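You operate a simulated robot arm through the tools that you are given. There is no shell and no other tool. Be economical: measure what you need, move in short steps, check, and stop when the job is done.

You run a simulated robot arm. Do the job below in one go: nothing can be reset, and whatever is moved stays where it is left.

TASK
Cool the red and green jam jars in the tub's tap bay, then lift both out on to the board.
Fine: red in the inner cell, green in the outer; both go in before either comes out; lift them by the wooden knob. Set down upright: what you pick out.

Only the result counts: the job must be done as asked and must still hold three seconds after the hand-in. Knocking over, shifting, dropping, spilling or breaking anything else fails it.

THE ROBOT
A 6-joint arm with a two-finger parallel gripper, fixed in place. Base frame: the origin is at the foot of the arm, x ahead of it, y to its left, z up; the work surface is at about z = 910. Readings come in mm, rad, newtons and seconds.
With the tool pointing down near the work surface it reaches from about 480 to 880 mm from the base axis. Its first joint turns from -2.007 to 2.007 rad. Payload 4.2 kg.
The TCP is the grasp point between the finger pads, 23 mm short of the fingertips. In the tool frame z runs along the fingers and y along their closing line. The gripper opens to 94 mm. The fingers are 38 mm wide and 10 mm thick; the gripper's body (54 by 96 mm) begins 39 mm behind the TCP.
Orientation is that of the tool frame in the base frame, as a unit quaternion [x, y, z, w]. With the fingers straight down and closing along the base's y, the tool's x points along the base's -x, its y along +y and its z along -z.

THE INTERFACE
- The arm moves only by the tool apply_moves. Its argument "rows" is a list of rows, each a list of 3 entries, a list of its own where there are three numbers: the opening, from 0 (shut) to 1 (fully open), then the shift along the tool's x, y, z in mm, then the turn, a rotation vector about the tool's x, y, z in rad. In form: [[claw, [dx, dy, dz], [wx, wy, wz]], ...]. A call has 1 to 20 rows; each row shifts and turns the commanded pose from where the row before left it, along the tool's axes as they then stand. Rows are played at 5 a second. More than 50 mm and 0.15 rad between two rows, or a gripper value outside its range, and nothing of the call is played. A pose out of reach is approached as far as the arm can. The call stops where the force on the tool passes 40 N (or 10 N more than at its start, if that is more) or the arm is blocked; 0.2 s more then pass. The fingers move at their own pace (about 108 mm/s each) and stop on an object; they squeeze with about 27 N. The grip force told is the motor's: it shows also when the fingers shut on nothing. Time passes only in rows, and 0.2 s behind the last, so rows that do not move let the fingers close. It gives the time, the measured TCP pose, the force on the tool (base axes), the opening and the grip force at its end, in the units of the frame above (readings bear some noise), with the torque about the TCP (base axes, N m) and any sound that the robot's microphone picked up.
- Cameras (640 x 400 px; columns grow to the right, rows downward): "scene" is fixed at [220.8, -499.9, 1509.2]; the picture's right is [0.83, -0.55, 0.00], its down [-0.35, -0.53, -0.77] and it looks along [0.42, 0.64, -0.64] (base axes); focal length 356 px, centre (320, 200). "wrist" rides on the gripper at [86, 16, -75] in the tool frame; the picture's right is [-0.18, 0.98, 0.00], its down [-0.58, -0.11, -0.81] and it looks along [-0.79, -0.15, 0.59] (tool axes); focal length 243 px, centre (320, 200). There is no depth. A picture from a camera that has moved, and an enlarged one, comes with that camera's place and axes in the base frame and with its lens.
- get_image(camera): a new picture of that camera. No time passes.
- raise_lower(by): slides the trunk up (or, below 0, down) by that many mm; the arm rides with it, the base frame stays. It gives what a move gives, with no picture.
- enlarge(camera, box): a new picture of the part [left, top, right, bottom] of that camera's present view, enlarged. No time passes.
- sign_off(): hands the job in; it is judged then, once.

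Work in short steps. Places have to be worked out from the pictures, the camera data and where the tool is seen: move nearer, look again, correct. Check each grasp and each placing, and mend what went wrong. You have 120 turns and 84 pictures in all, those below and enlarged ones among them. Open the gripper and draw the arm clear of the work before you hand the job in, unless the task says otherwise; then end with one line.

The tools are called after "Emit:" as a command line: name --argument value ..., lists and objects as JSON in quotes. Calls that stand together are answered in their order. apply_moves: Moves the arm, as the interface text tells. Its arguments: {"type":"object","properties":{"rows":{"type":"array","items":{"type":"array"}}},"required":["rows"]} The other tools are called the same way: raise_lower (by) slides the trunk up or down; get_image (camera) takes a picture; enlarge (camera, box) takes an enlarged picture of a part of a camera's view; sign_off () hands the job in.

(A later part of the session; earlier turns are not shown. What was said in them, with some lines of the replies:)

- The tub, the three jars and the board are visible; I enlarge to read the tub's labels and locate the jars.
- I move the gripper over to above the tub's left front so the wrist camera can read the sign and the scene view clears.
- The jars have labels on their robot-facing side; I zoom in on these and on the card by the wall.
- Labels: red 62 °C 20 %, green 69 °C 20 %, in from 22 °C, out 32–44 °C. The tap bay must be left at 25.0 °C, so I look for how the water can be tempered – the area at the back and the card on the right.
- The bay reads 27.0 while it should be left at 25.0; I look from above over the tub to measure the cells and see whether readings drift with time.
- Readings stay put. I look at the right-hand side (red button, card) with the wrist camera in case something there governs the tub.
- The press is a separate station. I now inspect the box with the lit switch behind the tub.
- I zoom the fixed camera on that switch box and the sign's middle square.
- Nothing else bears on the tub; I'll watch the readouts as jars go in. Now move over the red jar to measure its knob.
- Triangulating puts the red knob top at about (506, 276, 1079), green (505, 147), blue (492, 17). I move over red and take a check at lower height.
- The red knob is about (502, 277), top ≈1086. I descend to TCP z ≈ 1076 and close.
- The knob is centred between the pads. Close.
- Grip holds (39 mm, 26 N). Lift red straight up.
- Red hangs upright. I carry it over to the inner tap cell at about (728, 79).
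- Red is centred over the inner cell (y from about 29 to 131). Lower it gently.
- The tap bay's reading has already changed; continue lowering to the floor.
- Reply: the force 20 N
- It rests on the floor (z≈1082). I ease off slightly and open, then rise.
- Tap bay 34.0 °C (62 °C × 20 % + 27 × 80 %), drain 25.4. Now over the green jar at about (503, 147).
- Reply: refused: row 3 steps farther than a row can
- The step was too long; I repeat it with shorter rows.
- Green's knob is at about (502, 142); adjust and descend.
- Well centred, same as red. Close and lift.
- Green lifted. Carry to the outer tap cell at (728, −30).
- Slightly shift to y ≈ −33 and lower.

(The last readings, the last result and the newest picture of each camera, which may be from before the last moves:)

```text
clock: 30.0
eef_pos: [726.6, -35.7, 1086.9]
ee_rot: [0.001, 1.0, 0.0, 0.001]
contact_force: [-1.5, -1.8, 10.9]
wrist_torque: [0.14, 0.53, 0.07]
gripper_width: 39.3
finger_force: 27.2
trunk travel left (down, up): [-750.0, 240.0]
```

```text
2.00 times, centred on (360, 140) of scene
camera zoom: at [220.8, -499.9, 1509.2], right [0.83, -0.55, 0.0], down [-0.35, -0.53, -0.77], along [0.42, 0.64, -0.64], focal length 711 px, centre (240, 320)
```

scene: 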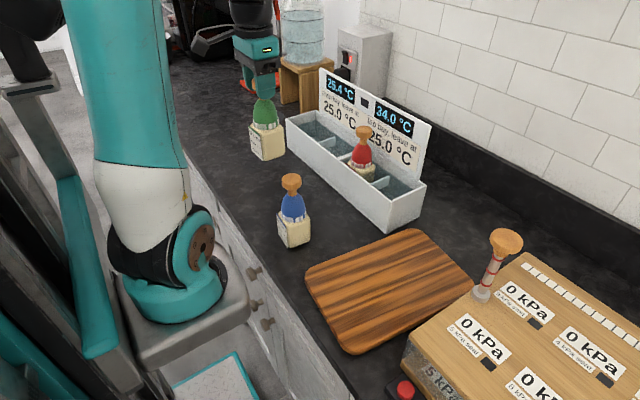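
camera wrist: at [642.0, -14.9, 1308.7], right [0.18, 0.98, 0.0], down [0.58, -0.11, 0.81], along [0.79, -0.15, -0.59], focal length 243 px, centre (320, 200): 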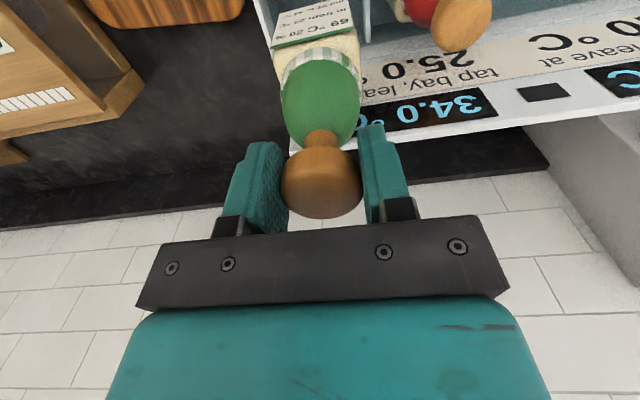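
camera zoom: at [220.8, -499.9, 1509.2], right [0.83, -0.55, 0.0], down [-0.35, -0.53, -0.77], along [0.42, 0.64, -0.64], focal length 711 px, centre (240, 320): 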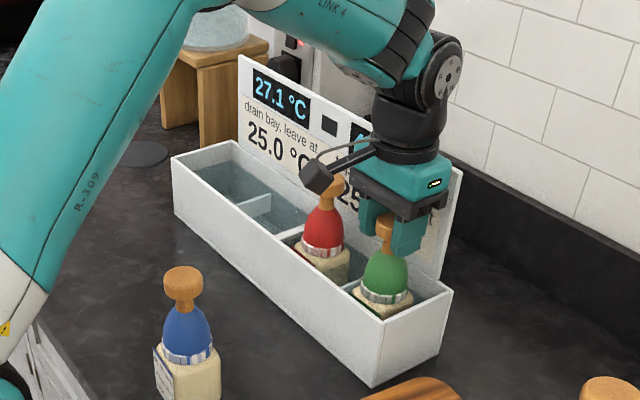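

Contact at z≈1087 with a front-side moment, a few mm earlier than red: perhaps the jar is slightly tilted or touching the front. I look closer before acting.

Emit:
enlarge --camera "scene" --box '[345, 120, 435, 220]'

Emit:
get_image --camera "wrist"

```text
4.00 times, centred on (390, 170) of scene
camera zoom: at [220.8, -499.9, 1509.2], right [0.83, -0.55, 0.0], down [-0.35, -0.53, -0.77], along [0.42, 0.64, -0.64], focal length 1423 px, centre (40, 320)
```

zoom: 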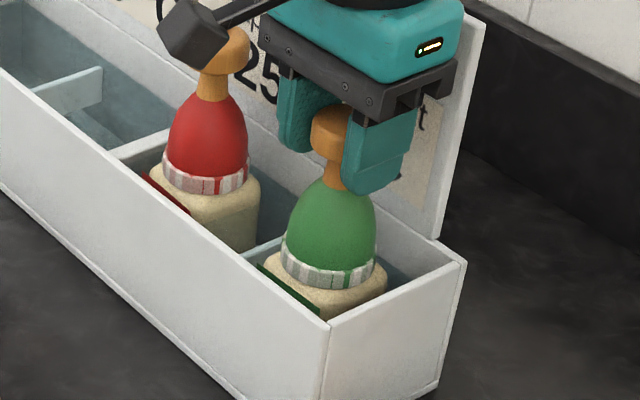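

```text
37 pictures are left
camera wrist: at [639.8, -19.1, 1161.5], right [0.18, 0.98, 0.0], down [0.58, -0.11, 0.81], along [0.79, -0.15, -0.59], focal length 243 px, centre (320, 200)
```

wrist: 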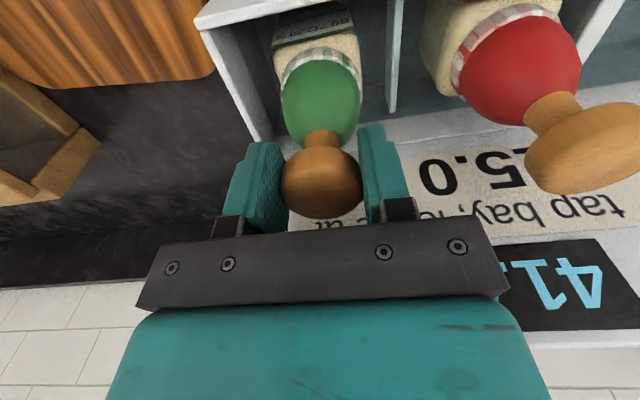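

Tap bay now 41. I lift a little, shift 3 mm back, and lower again to compare contact height.

Emit:
apply_moves --rows '[[0.1, [0, 0, -10], [0, 0, 0]], [0.1, [-4, 2, 0], [0, 0, 0]], [0.1, [0, 0, 0], [0, 0, 0]], [0.1, [0, 0, 3], [0, 0, 0]], [0.1, [0, 0, 3], [0, 0, 0]], [0.1, [0, 0, 2], [0, 0, 0]], [0.1, [0, 0, 1], [0, 0, 0]], [0.1, [0, 0, 0], [0, 0, 0]]]'

```text
clock: 31.8
eef_pos: [731.4, -34.5, 1085.7]
ee_rot: [0.0, 1.0, 0.0, 0.0]
contact_force: [-2.3, -1.0, 6.0]
wrist_torque: [0.12, 0.21, 0.03]
gripper_width: 39.4
finger_force: 26.9
trunk travel left (down, up): [-750.0, 240.0]
```

Press down two more mm to see if it settles.

Emit:
apply_moves --rows '[[0.1, [0, 0, 2], [0, 0, 0]], [0.1, [0, 0, 2], [0, 0, 0]], [0.1, [0, 0, 0], [0, 0, 0]]]'

```text
clock: 32.6
eef_pos: [731.8, -33.7, 1081.9]
ee_rot: [0.0, 1.0, 0.0, 0.001]
contact_force: [2.0, -2.1, 20.4]
wrist_torque: [0.0, -0.2, -0.04]
gripper_width: 39.3
finger_force: 27.3
trunk travel left (down, up): [-750.0, 240.0]
```

Settled at 1082 just like red. Release and rise.

Emit:
apply_moves --rows '[[0.1, [0, 0, -2], [0, 0, 0]], [0.5, [0, 0, 0], [0, 0, 0]], [0.75, [0, 0, 0], [0, 0, 0]], [0.75, [0, 0, -20], [0, 0, 0]], [0.75, [0, 0, -40], [0, 0, 0]], [0.75, [0, 0, -45], [0, 0, 0]], [0.75, [0, 0, -45], [0, 0, 0]], [0.75, [45, 0, -10], [0, 0, 0]], [0.75, [45, 0, 0], [0, 0, 0]], [0.75, [30, 0, 0], [0, 0, 0]], [0.75, [0, 0, 0], [0, 0, 0]]]'

Emit:
get_image --camera "wrist"

Emit:
enlarge --camera "scene" --box '[280, 40, 440, 240]'

```text
clock: 35.0
eef_pos: [610.9, -33.1, 1243.4]
ee_rot: [0.0, 1.0, 0.001, 0.001]
contact_force: [0.3, -0.2, 0.2]
wrist_torque: [0.03, 0.01, 0.03]
gripper_width: 70.6
finger_force: 0.1
trunk travel left (down, up): [-750.0, 240.0]
```

```text
36 pictures are left
camera wrist: at [524.0, -16.8, 1319.2], right [0.18, 0.98, 0.0], down [0.58, -0.11, 0.81], along [0.79, -0.15, -0.59], focal length 243 px, centre (320, 200)
```

wrist: 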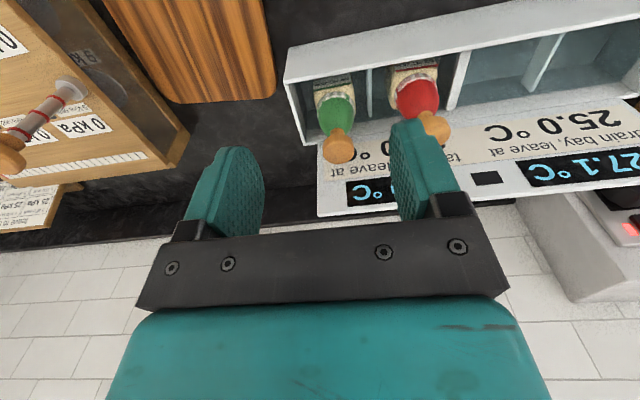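

```text
2.00 times, centred on (360, 140) of scene
camera zoom: at [220.8, -499.9, 1509.2], right [0.83, -0.55, 0.0], down [-0.35, -0.53, -0.77], along [0.42, 0.64, -0.64], focal length 711 px, centre (240, 320)
```

zoom: 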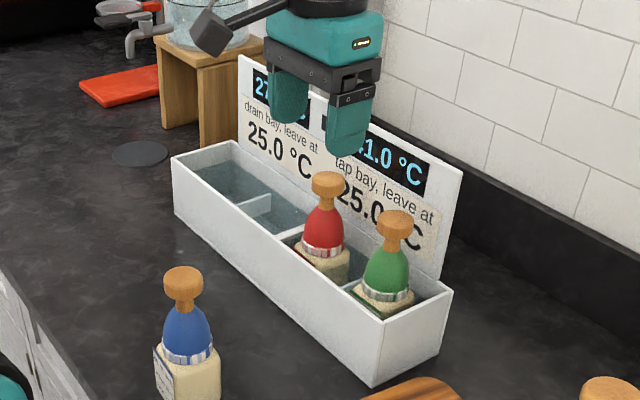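

Both are in: tap 41.0 °C (within 32–44), drain 27.1. Now take green out first: go back over its knob and down.

Emit:
apply_moves --rows '[[0.75, [-30, 0, 0], [0, 0, 0]], [0.75, [-45, 0, 0], [0, 0, 0]], [0.75, [-45, 0, 10], [0, 0, 0]], [0.75, [0, 0, 45], [0, 0, 0]], [0.75, [0, 0, 45], [0, 0, 0]], [0.75, [0, 0, 40], [0, 0, 0]], [0.75, [0, 0, 19], [0, 0, 0]], [0.75, [0, 0, 0], [0, 0, 0]]]'

Emit:
get_image --camera "wrist"

```text
clock: 36.8
eef_pos: [733.3, -34.9, 1083.3]
ee_rot: [0.0, 1.0, 0.0, 0.0]
contact_force: [-1.3, 0.2, 0.8]
wrist_torque: [0.0, -0.08, -0.01]
gripper_width: 70.5
finger_force: 0.0
trunk travel left (down, up): [-750.0, 240.0]
```

```text
34 pictures are left
camera wrist: at [644.9, -17.3, 1158.8], right [0.18, 0.98, 0.0], down [0.58, -0.11, 0.81], along [0.79, -0.15, -0.59], focal length 243 px, centre (320, 200)
```

wrist: 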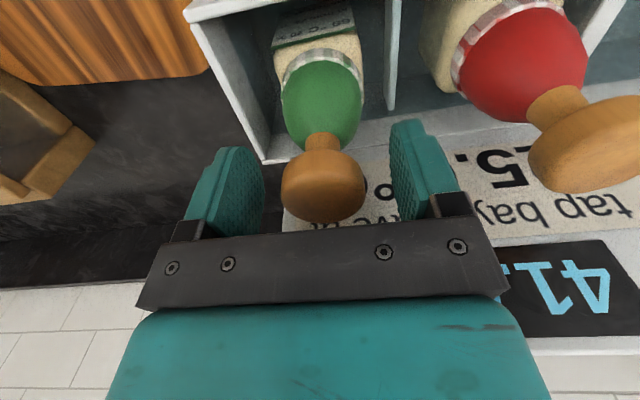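

Knob between the pads. Close and lift to z ≈ 1240.

Emit:
apply_moves --rows '[[0.5, [0, 0, 0], [0, 0, 0]], [0.3, [0, 0, 0], [0, 0, 0]], [0.1, [0, 0, 0], [0, 0, 0]], [0.1, [0, 0, 0], [0, 0, 0]], [0.1, [0, 0, 0], [0, 0, 0]], [0.1, [0, 0, -10], [0, 0, 0]], [0.1, [0, 0, -25], [0, 0, 0]], [0.1, [0, 0, -35], [0, 0, 0]], [0.1, [0, 0, -40], [0, 0, 0]], [0.1, [0, 0, -40], [0, 0, 0]], [0.1, [0, 0, 0], [0, 0, 0]]]'

Emit:
enlarge --camera "scene" --box '[280, 40, 440, 240]'

Emit:
get_image --camera "wrist"

```text
clock: 39.2
eef_pos: [730.8, -33.0, 1234.0]
ee_rot: [0.001, 1.0, 0.0, 0.0]
contact_force: [0.1, 0.6, -5.4]
wrist_torque: [-0.03, 0.0, 0.01]
gripper_width: 39.3
finger_force: 27.3
trunk travel left (down, up): [-750.0, 240.0]
```

```text
2.00 times, centred on (360, 140) of scene
camera zoom: at [220.8, -499.9, 1509.2], right [0.83, -0.55, 0.0], down [-0.35, -0.53, -0.77], along [0.42, 0.64, -0.64], focal length 711 px, centre (240, 320)
```

zoom: 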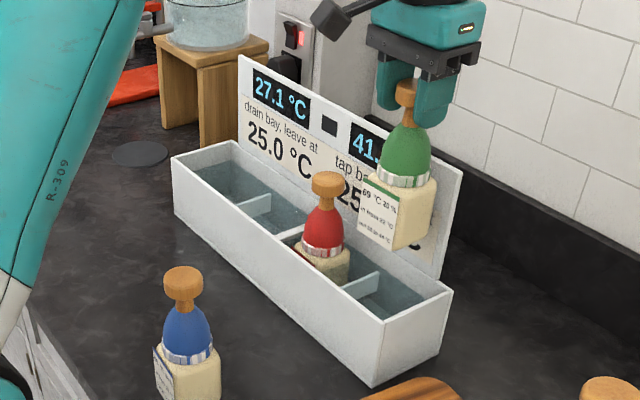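

```text
32 pictures are left
camera wrist: at [644.2, -16.9, 1309.3], right [0.18, 0.98, 0.0], down [0.58, -0.11, 0.81], along [0.79, -0.15, -0.59], focal length 243 px, centre (320, 200)
```

wrist: 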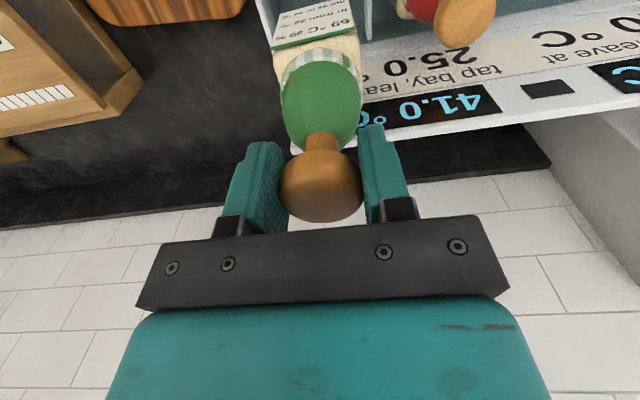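

No change on removal (41.0). Carry green over the board to about (640, −180).

Emit:
apply_moves --rows '[[0.1, [10, -18, 0], [0, 0, 0]], [0.1, [20, -32, 0], [0, 0, 0]], [0.1, [22, -35, 0], [0, 0, 0]], [0.1, [20, -32, 0], [0, 0, 0]], [0.1, [19, -30, 0], [0, 0, 0]], [0.1, [0, 0, 0], [0, 0, 0]], [0.1, [0, 0, 0], [0, 0, 0]]]'

Emit:
get_image --camera "scene"

Emit:
get_image --camera "wrist"

```text
clock: 40.8
eef_pos: [640.3, -178.8, 1234.1]
ee_rot: [0.0, 1.0, 0.0, 0.0]
contact_force: [-0.1, 0.0, -4.7]
wrist_torque: [0.01, 0.07, 0.03]
gripper_width: 39.3
finger_force: 27.0
trunk travel left (down, up): [-750.0, 240.0]
```

```text
31 pictures are left
```

scene: 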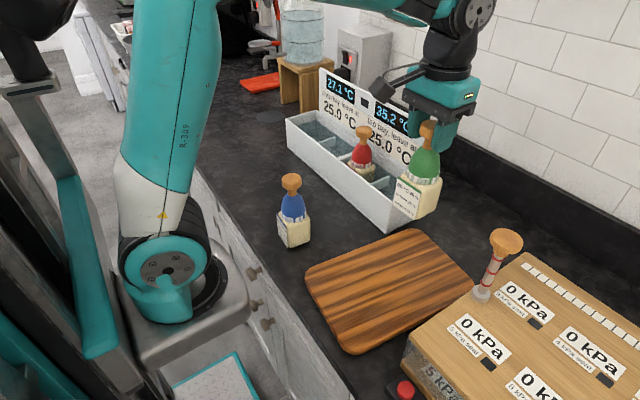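

```text
30 pictures are left
camera wrist: at [552.7, -164.3, 1310.2], right [0.18, 0.98, 0.0], down [0.58, -0.11, 0.81], along [0.79, -0.15, -0.59], focal length 243 px, centre (320, 200)
```

wrist: 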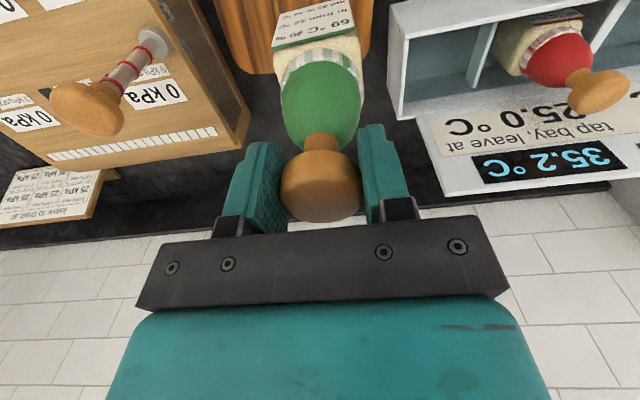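

The tap bay has now dropped to 35.2 °C (12 °C tap refill), still within red's 32–44 window. Lower green onto the board.

Emit:
apply_moves --rows '[[0.1, [0, 0, 25], [0, 0, 0]], [0.1, [0, 0, 35], [0, 0, 0]], [0.1, [0, 0, 35], [0, 0, 0]], [0.1, [0, 0, 20], [0, 0, 0]], [0.1, [0, 0, 6], [0, 0, 0]], [0.1, [0, 0, 4], [0, 0, 0]], [0.1, [0, 0, 3], [0, 0, 0]], [0.1, [0, 0, 0], [0, 0, 0]]]'

Emit:
enlarge --camera "scene" --box '[300, 100, 500, 350]'

```text
clock: 42.6
eef_pos: [640.0, -180.6, 1105.5]
ee_rot: [0.0, 1.0, -0.001, 0.0]
contact_force: [0.3, 0.2, -5.8]
wrist_torque: [-0.02, 0.02, 0.01]
gripper_width: 39.2
finger_force: 27.5
trunk travel left (down, up): [-750.0, 240.0]
```

```text
1.60 times, centred on (400, 225) of scene
camera zoom: at [220.8, -499.9, 1509.2], right [0.83, -0.55, 0.0], down [-0.35, -0.53, -0.77], along [0.42, 0.64, -0.64], focal length 569 px, centre (192, 160)
```

zoom: 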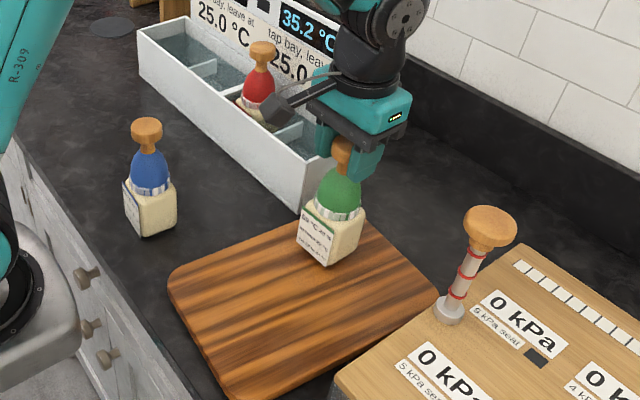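

Over the board with good margin; keep lowering until contact.

Emit:
apply_moves --rows '[[0.1, [0, 0, 2], [0, 0, 0]], [0.1, [0, 0, 2], [0, 0, 0]], [0.1, [0, 0, 2], [0, 0, 0]], [0.1, [0, 0, 2], [0, 0, 0]], [0.1, [0, 0, 0], [0, 0, 0]]]'

```text
clock: 43.8
eef_pos: [639.3, -180.6, 1099.9]
ee_rot: [0.0, 1.0, 0.0, 0.0]
contact_force: [-0.9, 2.3, 9.8]
wrist_torque: [-0.07, 0.55, -0.08]
gripper_width: 39.3
finger_force: 26.8
trunk travel left (down, up): [-750.0, 240.0]
```

First contact at 1100, with the same slight tilt as in the tub; press a little more to seat it.

Emit:
apply_moves --rows '[[0.1, [0, 0, 2], [0, 0, 0]], [0.1, [0, 0, 1.5], [0, 0, 0]], [0.1, [0, 0, 0], [0, 0, 0]]]'

```text
clock: 44.6
eef_pos: [640.9, -179.7, 1096.2]
ee_rot: [-0.001, 1.0, 0.0, 0.0]
contact_force: [3.0, -0.3, 21.6]
wrist_torque: [0.01, -0.19, -0.03]
gripper_width: 39.2
finger_force: 26.7
trunk travel left (down, up): [-750.0, 240.0]
```

Seated at 1096. Ease off, release, rise.

Emit:
apply_moves --rows '[[0.1, [0, 0, -2], [0, 0, 0]], [0.5, [0, 0, 0], [0, 0, 0]], [0.75, [0, 0, 0], [0, 0, 0]], [0.75, [0, 0, -20], [0, 0, 0]], [0.75, [0, 0, -40], [0, 0, 0]], [0.75, [0, 0, -45], [0, 0, 0]], [0.75, [0, 0, -40], [0, 0, 0]], [0.75, [0, 0, 0], [0, 0, 0]]]'

Emit:
get_image --camera "scene"

```text
clock: 46.4
eef_pos: [641.3, -180.2, 1242.8]
ee_rot: [0.001, 1.0, 0.0, 0.0]
contact_force: [0.2, 0.4, 0.2]
wrist_torque: [0.04, -0.02, 0.01]
gripper_width: 70.6
finger_force: 0.0
trunk travel left (down, up): [-750.0, 240.0]
```

```text
28 pictures are left
```

scene: 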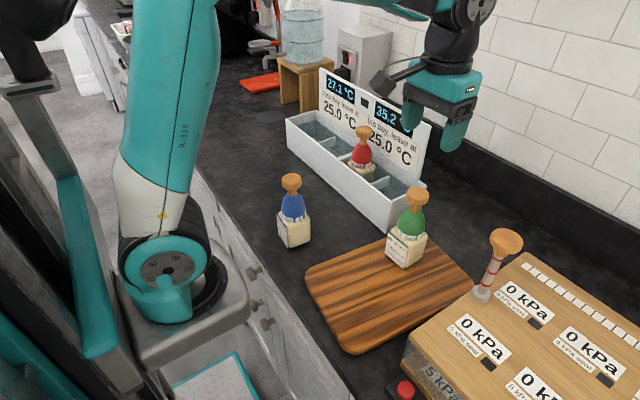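

Green stands upright on the board. Now back over red at (728, 79).

Emit:
apply_moves --rows '[[0.75, [-7, 19, 0], [0, 0, 0]], [0.75, [-13, 40, 0], [0, 0, 0]], [0.75, [-13, 40, 0], [0, 0, 0]], [0.75, [-13, 40, 0], [0, 0, 0]], [0.75, [-13, 40, 0], [0, 0, 0]], [0.75, [-13, 40, 0], [0, 0, 0]], [0.75, [-15, 40, 0], [0, 0, 0]], [0.75, [0, 0, 0], [0, 0, 0]], [0.75, [0, 0, 40], [0, 0, 0]], [0.75, [0, 0, 45], [0, 0, 0]], [0.75, [0, 0, 40], [0, 0, 0]], [0.75, [0, 0, 15], [0, 0, 0]], [0.75, [0, 0, 0], [0, 0, 0]]]'

Emit:
get_image --camera "wrist"

```text
clock: 49.2
eef_pos: [727.8, 79.2, 1100.8]
ee_rot: [0.0, 1.0, -0.001, 0.0]
contact_force: [0.5, -0.5, 0.1]
wrist_torque: [-0.01, 0.0, -0.02]
gripper_width: 70.3
finger_force: 0.1
trunk travel left (down, up): [-750.0, 240.0]
```

```text
27 pictures are left
camera wrist: at [640.1, 94.9, 1176.4], right [0.18, 0.98, 0.0], down [0.58, -0.11, 0.81], along [0.79, -0.15, -0.59], focal length 243 px, centre (320, 200)
```

wrist: 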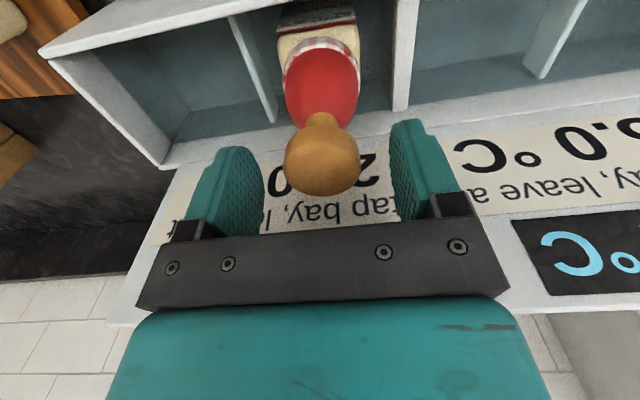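

Centred on red's knob; go down 18 mm, close and lift.

Emit:
apply_moves --rows '[[0.75, [0, 0, 12], [0, 0, 0]], [0.75, [0, 0, 6], [0, 0, 0]], [0.5, [0, 0, 0], [0, 0, 0]], [0.3, [0, 0, 0], [0, 0, 0]], [0.1, [0, 0, 0], [0, 0, 0]], [0.1, [0, 0, 0], [0, 0, 0]], [0.1, [0, 0, 0], [0, 0, 0]], [0.1, [0, 0, -10], [0, 0, 0]], [0.1, [0, 0, -25], [0, 0, 0]], [0.1, [0, 0, -35], [0, 0, 0]], [0.1, [0, 0, -40], [0, 0, 0]], [0.1, [0, 0, -40], [0, 0, 0]], [0.1, [0, 0, -10], [0, 0, 0]], [0.1, [0, 0, 0], [0, 0, 0]]]'

Emit:
enlarge --camera "scene" --box '[280, 40, 460, 280]'

```text
clock: 52.2
eef_pos: [727.7, 78.4, 1243.9]
ee_rot: [0.001, 1.0, 0.0, 0.001]
contact_force: [-0.1, -0.2, -5.4]
wrist_torque: [0.0, 0.0, 0.02]
gripper_width: 39.3
finger_force: 27.0
trunk travel left (down, up): [-750.0, 240.0]
```

```text
1.67 times, centred on (370, 160) of scene
camera zoom: at [220.8, -499.9, 1509.2], right [0.83, -0.55, 0.0], down [-0.35, -0.53, -0.77], along [0.42, 0.64, -0.64], focal length 593 px, centre (237, 267)
```

zoom: 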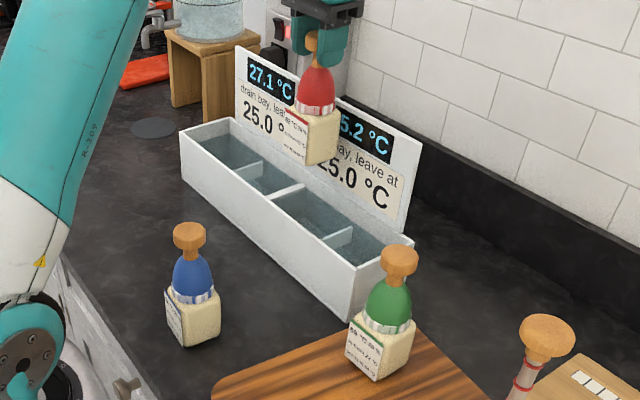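

Red is out. I raise a bit more to clear the other jars, and carry it to (535, −190).

Emit:
apply_moves --rows '[[0.1, [0, 0, -25], [0, 0, 0]], [0.1, [0, 0, -25], [0, 0, 0]], [0.1, [12, -16, 0], [0, 0, 0]], [0.1, [25, -34, 0], [0, 0, 0]], [0.1, [26, -36, 0], [0, 0, 0]], [0.1, [26, -36, 0], [0, 0, 0]], [0.1, [26, -36, 0], [0, 0, 0]], [0.1, [26, -36, 0], [0, 0, 0]], [0.1, [26, -36, 0], [0, 0, 0]], [0.1, [26, -38, 0], [0, 0, 0]], [0.1, [0, 0, 0], [0, 0, 0]], [0.1, [0, 0, 0], [0, 0, 0]]]'

Emit:
get_image --camera "scene"

```text
clock: 54.8
eef_pos: [535.3, -189.2, 1294.7]
ee_rot: [0.0, 1.0, 0.0, 0.0]
contact_force: [0.0, -0.2, -5.7]
wrist_torque: [-0.01, 0.06, 0.01]
gripper_width: 39.1
finger_force: 26.7
trunk travel left (down, up): [-750.0, 240.0]
```

```text
25 pictures are left
```

scene: 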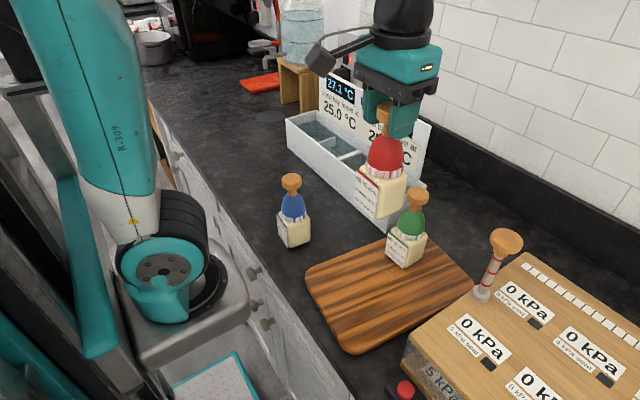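

Lower red on to the board.

Emit:
apply_moves --rows '[[0.1, [0, 0, 30], [0, 0, 0]], [0.1, [0, 0, 40], [0, 0, 0]], [0.1, [0, 0, 40], [0, 0, 0]], [0.1, [0, 0, 35], [0, 0, 0]], [0.1, [0, 0, 25], [0, 0, 0]], [0.1, [0, 0, 12], [0, 0, 0]], [0.1, [0, 0, 5], [0, 0, 0]], [0.1, [0, 0, 0], [0, 0, 0]]]'

Emit:
get_image --camera "scene"

```text
clock: 56.6
eef_pos: [534.7, -188.5, 1107.4]
ee_rot: [0.0, 1.0, 0.0, 0.0]
contact_force: [-0.6, 0.8, -5.9]
wrist_torque: [-0.01, 0.02, 0.0]
gripper_width: 39.1
finger_force: 27.5
trunk travel left (down, up): [-750.0, 240.0]
```

```text
24 pictures are left
```

scene: 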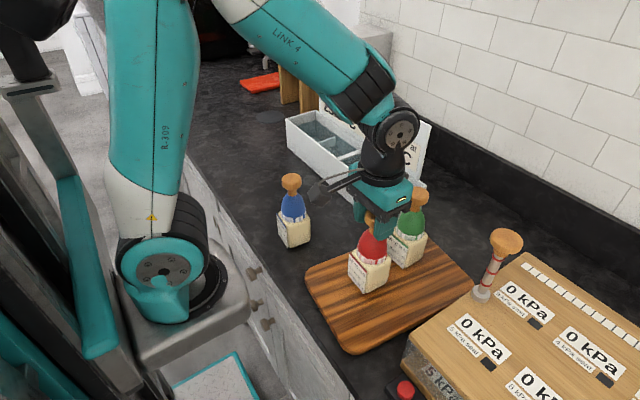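

Clear of everything; fine lowering to contact.

Emit:
apply_moves --rows '[[0.1, [0, 0, 3], [0, 0, 0]], [0.1, [0, 0, 2], [0, 0, 0]], [0.1, [0, 0, 2], [0, 0, 0]], [0.1, [0, 0, 2], [0, 0, 0]], [0.1, [0, 0, 2], [0, 0, 0]], [0.1, [0, 0, 2], [0, 0, 0]], [0.1, [0, 0, 0], [0, 0, 0]]]'

```text
clock: 58.2
eef_pos: [534.3, -189.1, 1093.9]
ee_rot: [0.0, 1.0, 0.0, 0.002]
contact_force: [2.9, -2.2, 20.6]
wrist_torque: [-0.02, -0.22, 0.03]
gripper_width: 39.3
finger_force: 27.3
trunk travel left (down, up): [-750.0, 240.0]
```

Seated (1094, 20 N). Ease off, release, rise and draw back.

Emit:
apply_moves --rows '[[0.1, [0, 0, -2], [0, 0, 0]], [0.5, [0, 0, 0], [0, 0, 0]], [0.75, [0, 0, 0], [0, 0, 0]], [0.75, [0, 0, -20], [0, 0, 0]], [0.75, [0, 0, -40], [0, 0, 0]], [0.75, [0, 0, -45], [0, 0, 0]], [0.75, [0, 0, -45], [0, 0, 0]], [1, [0, 0, -30], [0, 0, 0]], [1, [0, -45, 0], [0, 0, 0]], [1, [0, -45, 0], [0, 0, 0]], [1, [0, -45, 0], [0, 0, 0]], [1, [0, 0, 0], [0, 0, 0]]]'

Emit:
get_image --camera "scene"

Emit:
enlarge --camera "scene" --box '[280, 50, 480, 330]'

```text
clock: 60.8
eef_pos: [532.8, -324.8, 1275.3]
ee_rot: [0.0, 1.0, 0.001, -0.001]
contact_force: [-0.5, 0.0, 0.0]
wrist_torque: [0.0, -0.04, 0.02]
gripper_width: 94.2
finger_force: 0.0
trunk travel left (down, up): [-750.0, 240.0]
```

```text
23 pictures are left
```

scene: 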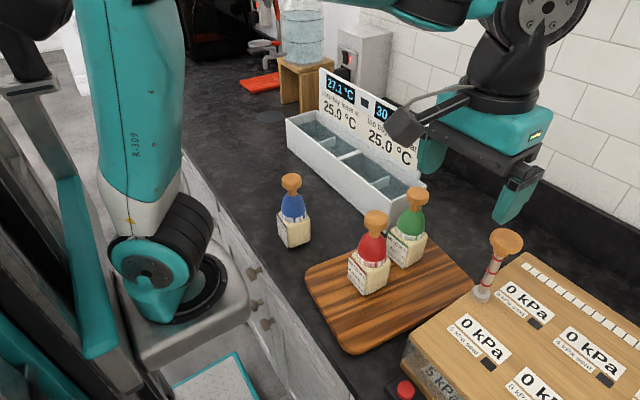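

```text
1.43 times, centred on (380, 190) of scene
camera zoom: at [220.8, -499.9, 1509.2], right [0.83, -0.55, 0.0], down [-0.35, -0.53, -0.77], along [0.42, 0.64, -0.64], focal length 508 px, centre (234, 214)
```

zoom: 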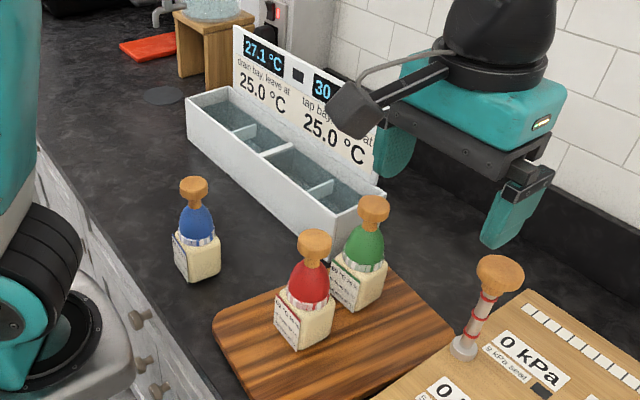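

Both jars stand upright on the board. Each came out while the bay was within 32–44 °C (41.0 and 35.2), nothing else has moved, and the gripper is open and clear. I hand in.

Emit:
sign_off

```text
The job is handed in.
```

The red and green jars were cooled in the tap bay (red in the inner cell, green in the outer) and both now stand upright on the board. The bays are not at their marked 25.0 °C: the tap bay now reads about 30 °C (27.0 at the start) and the drain bay 27.1 °C (25.0 at the start). I found no way to bring them down without lifting the jars out below the 32 °C on their labels.
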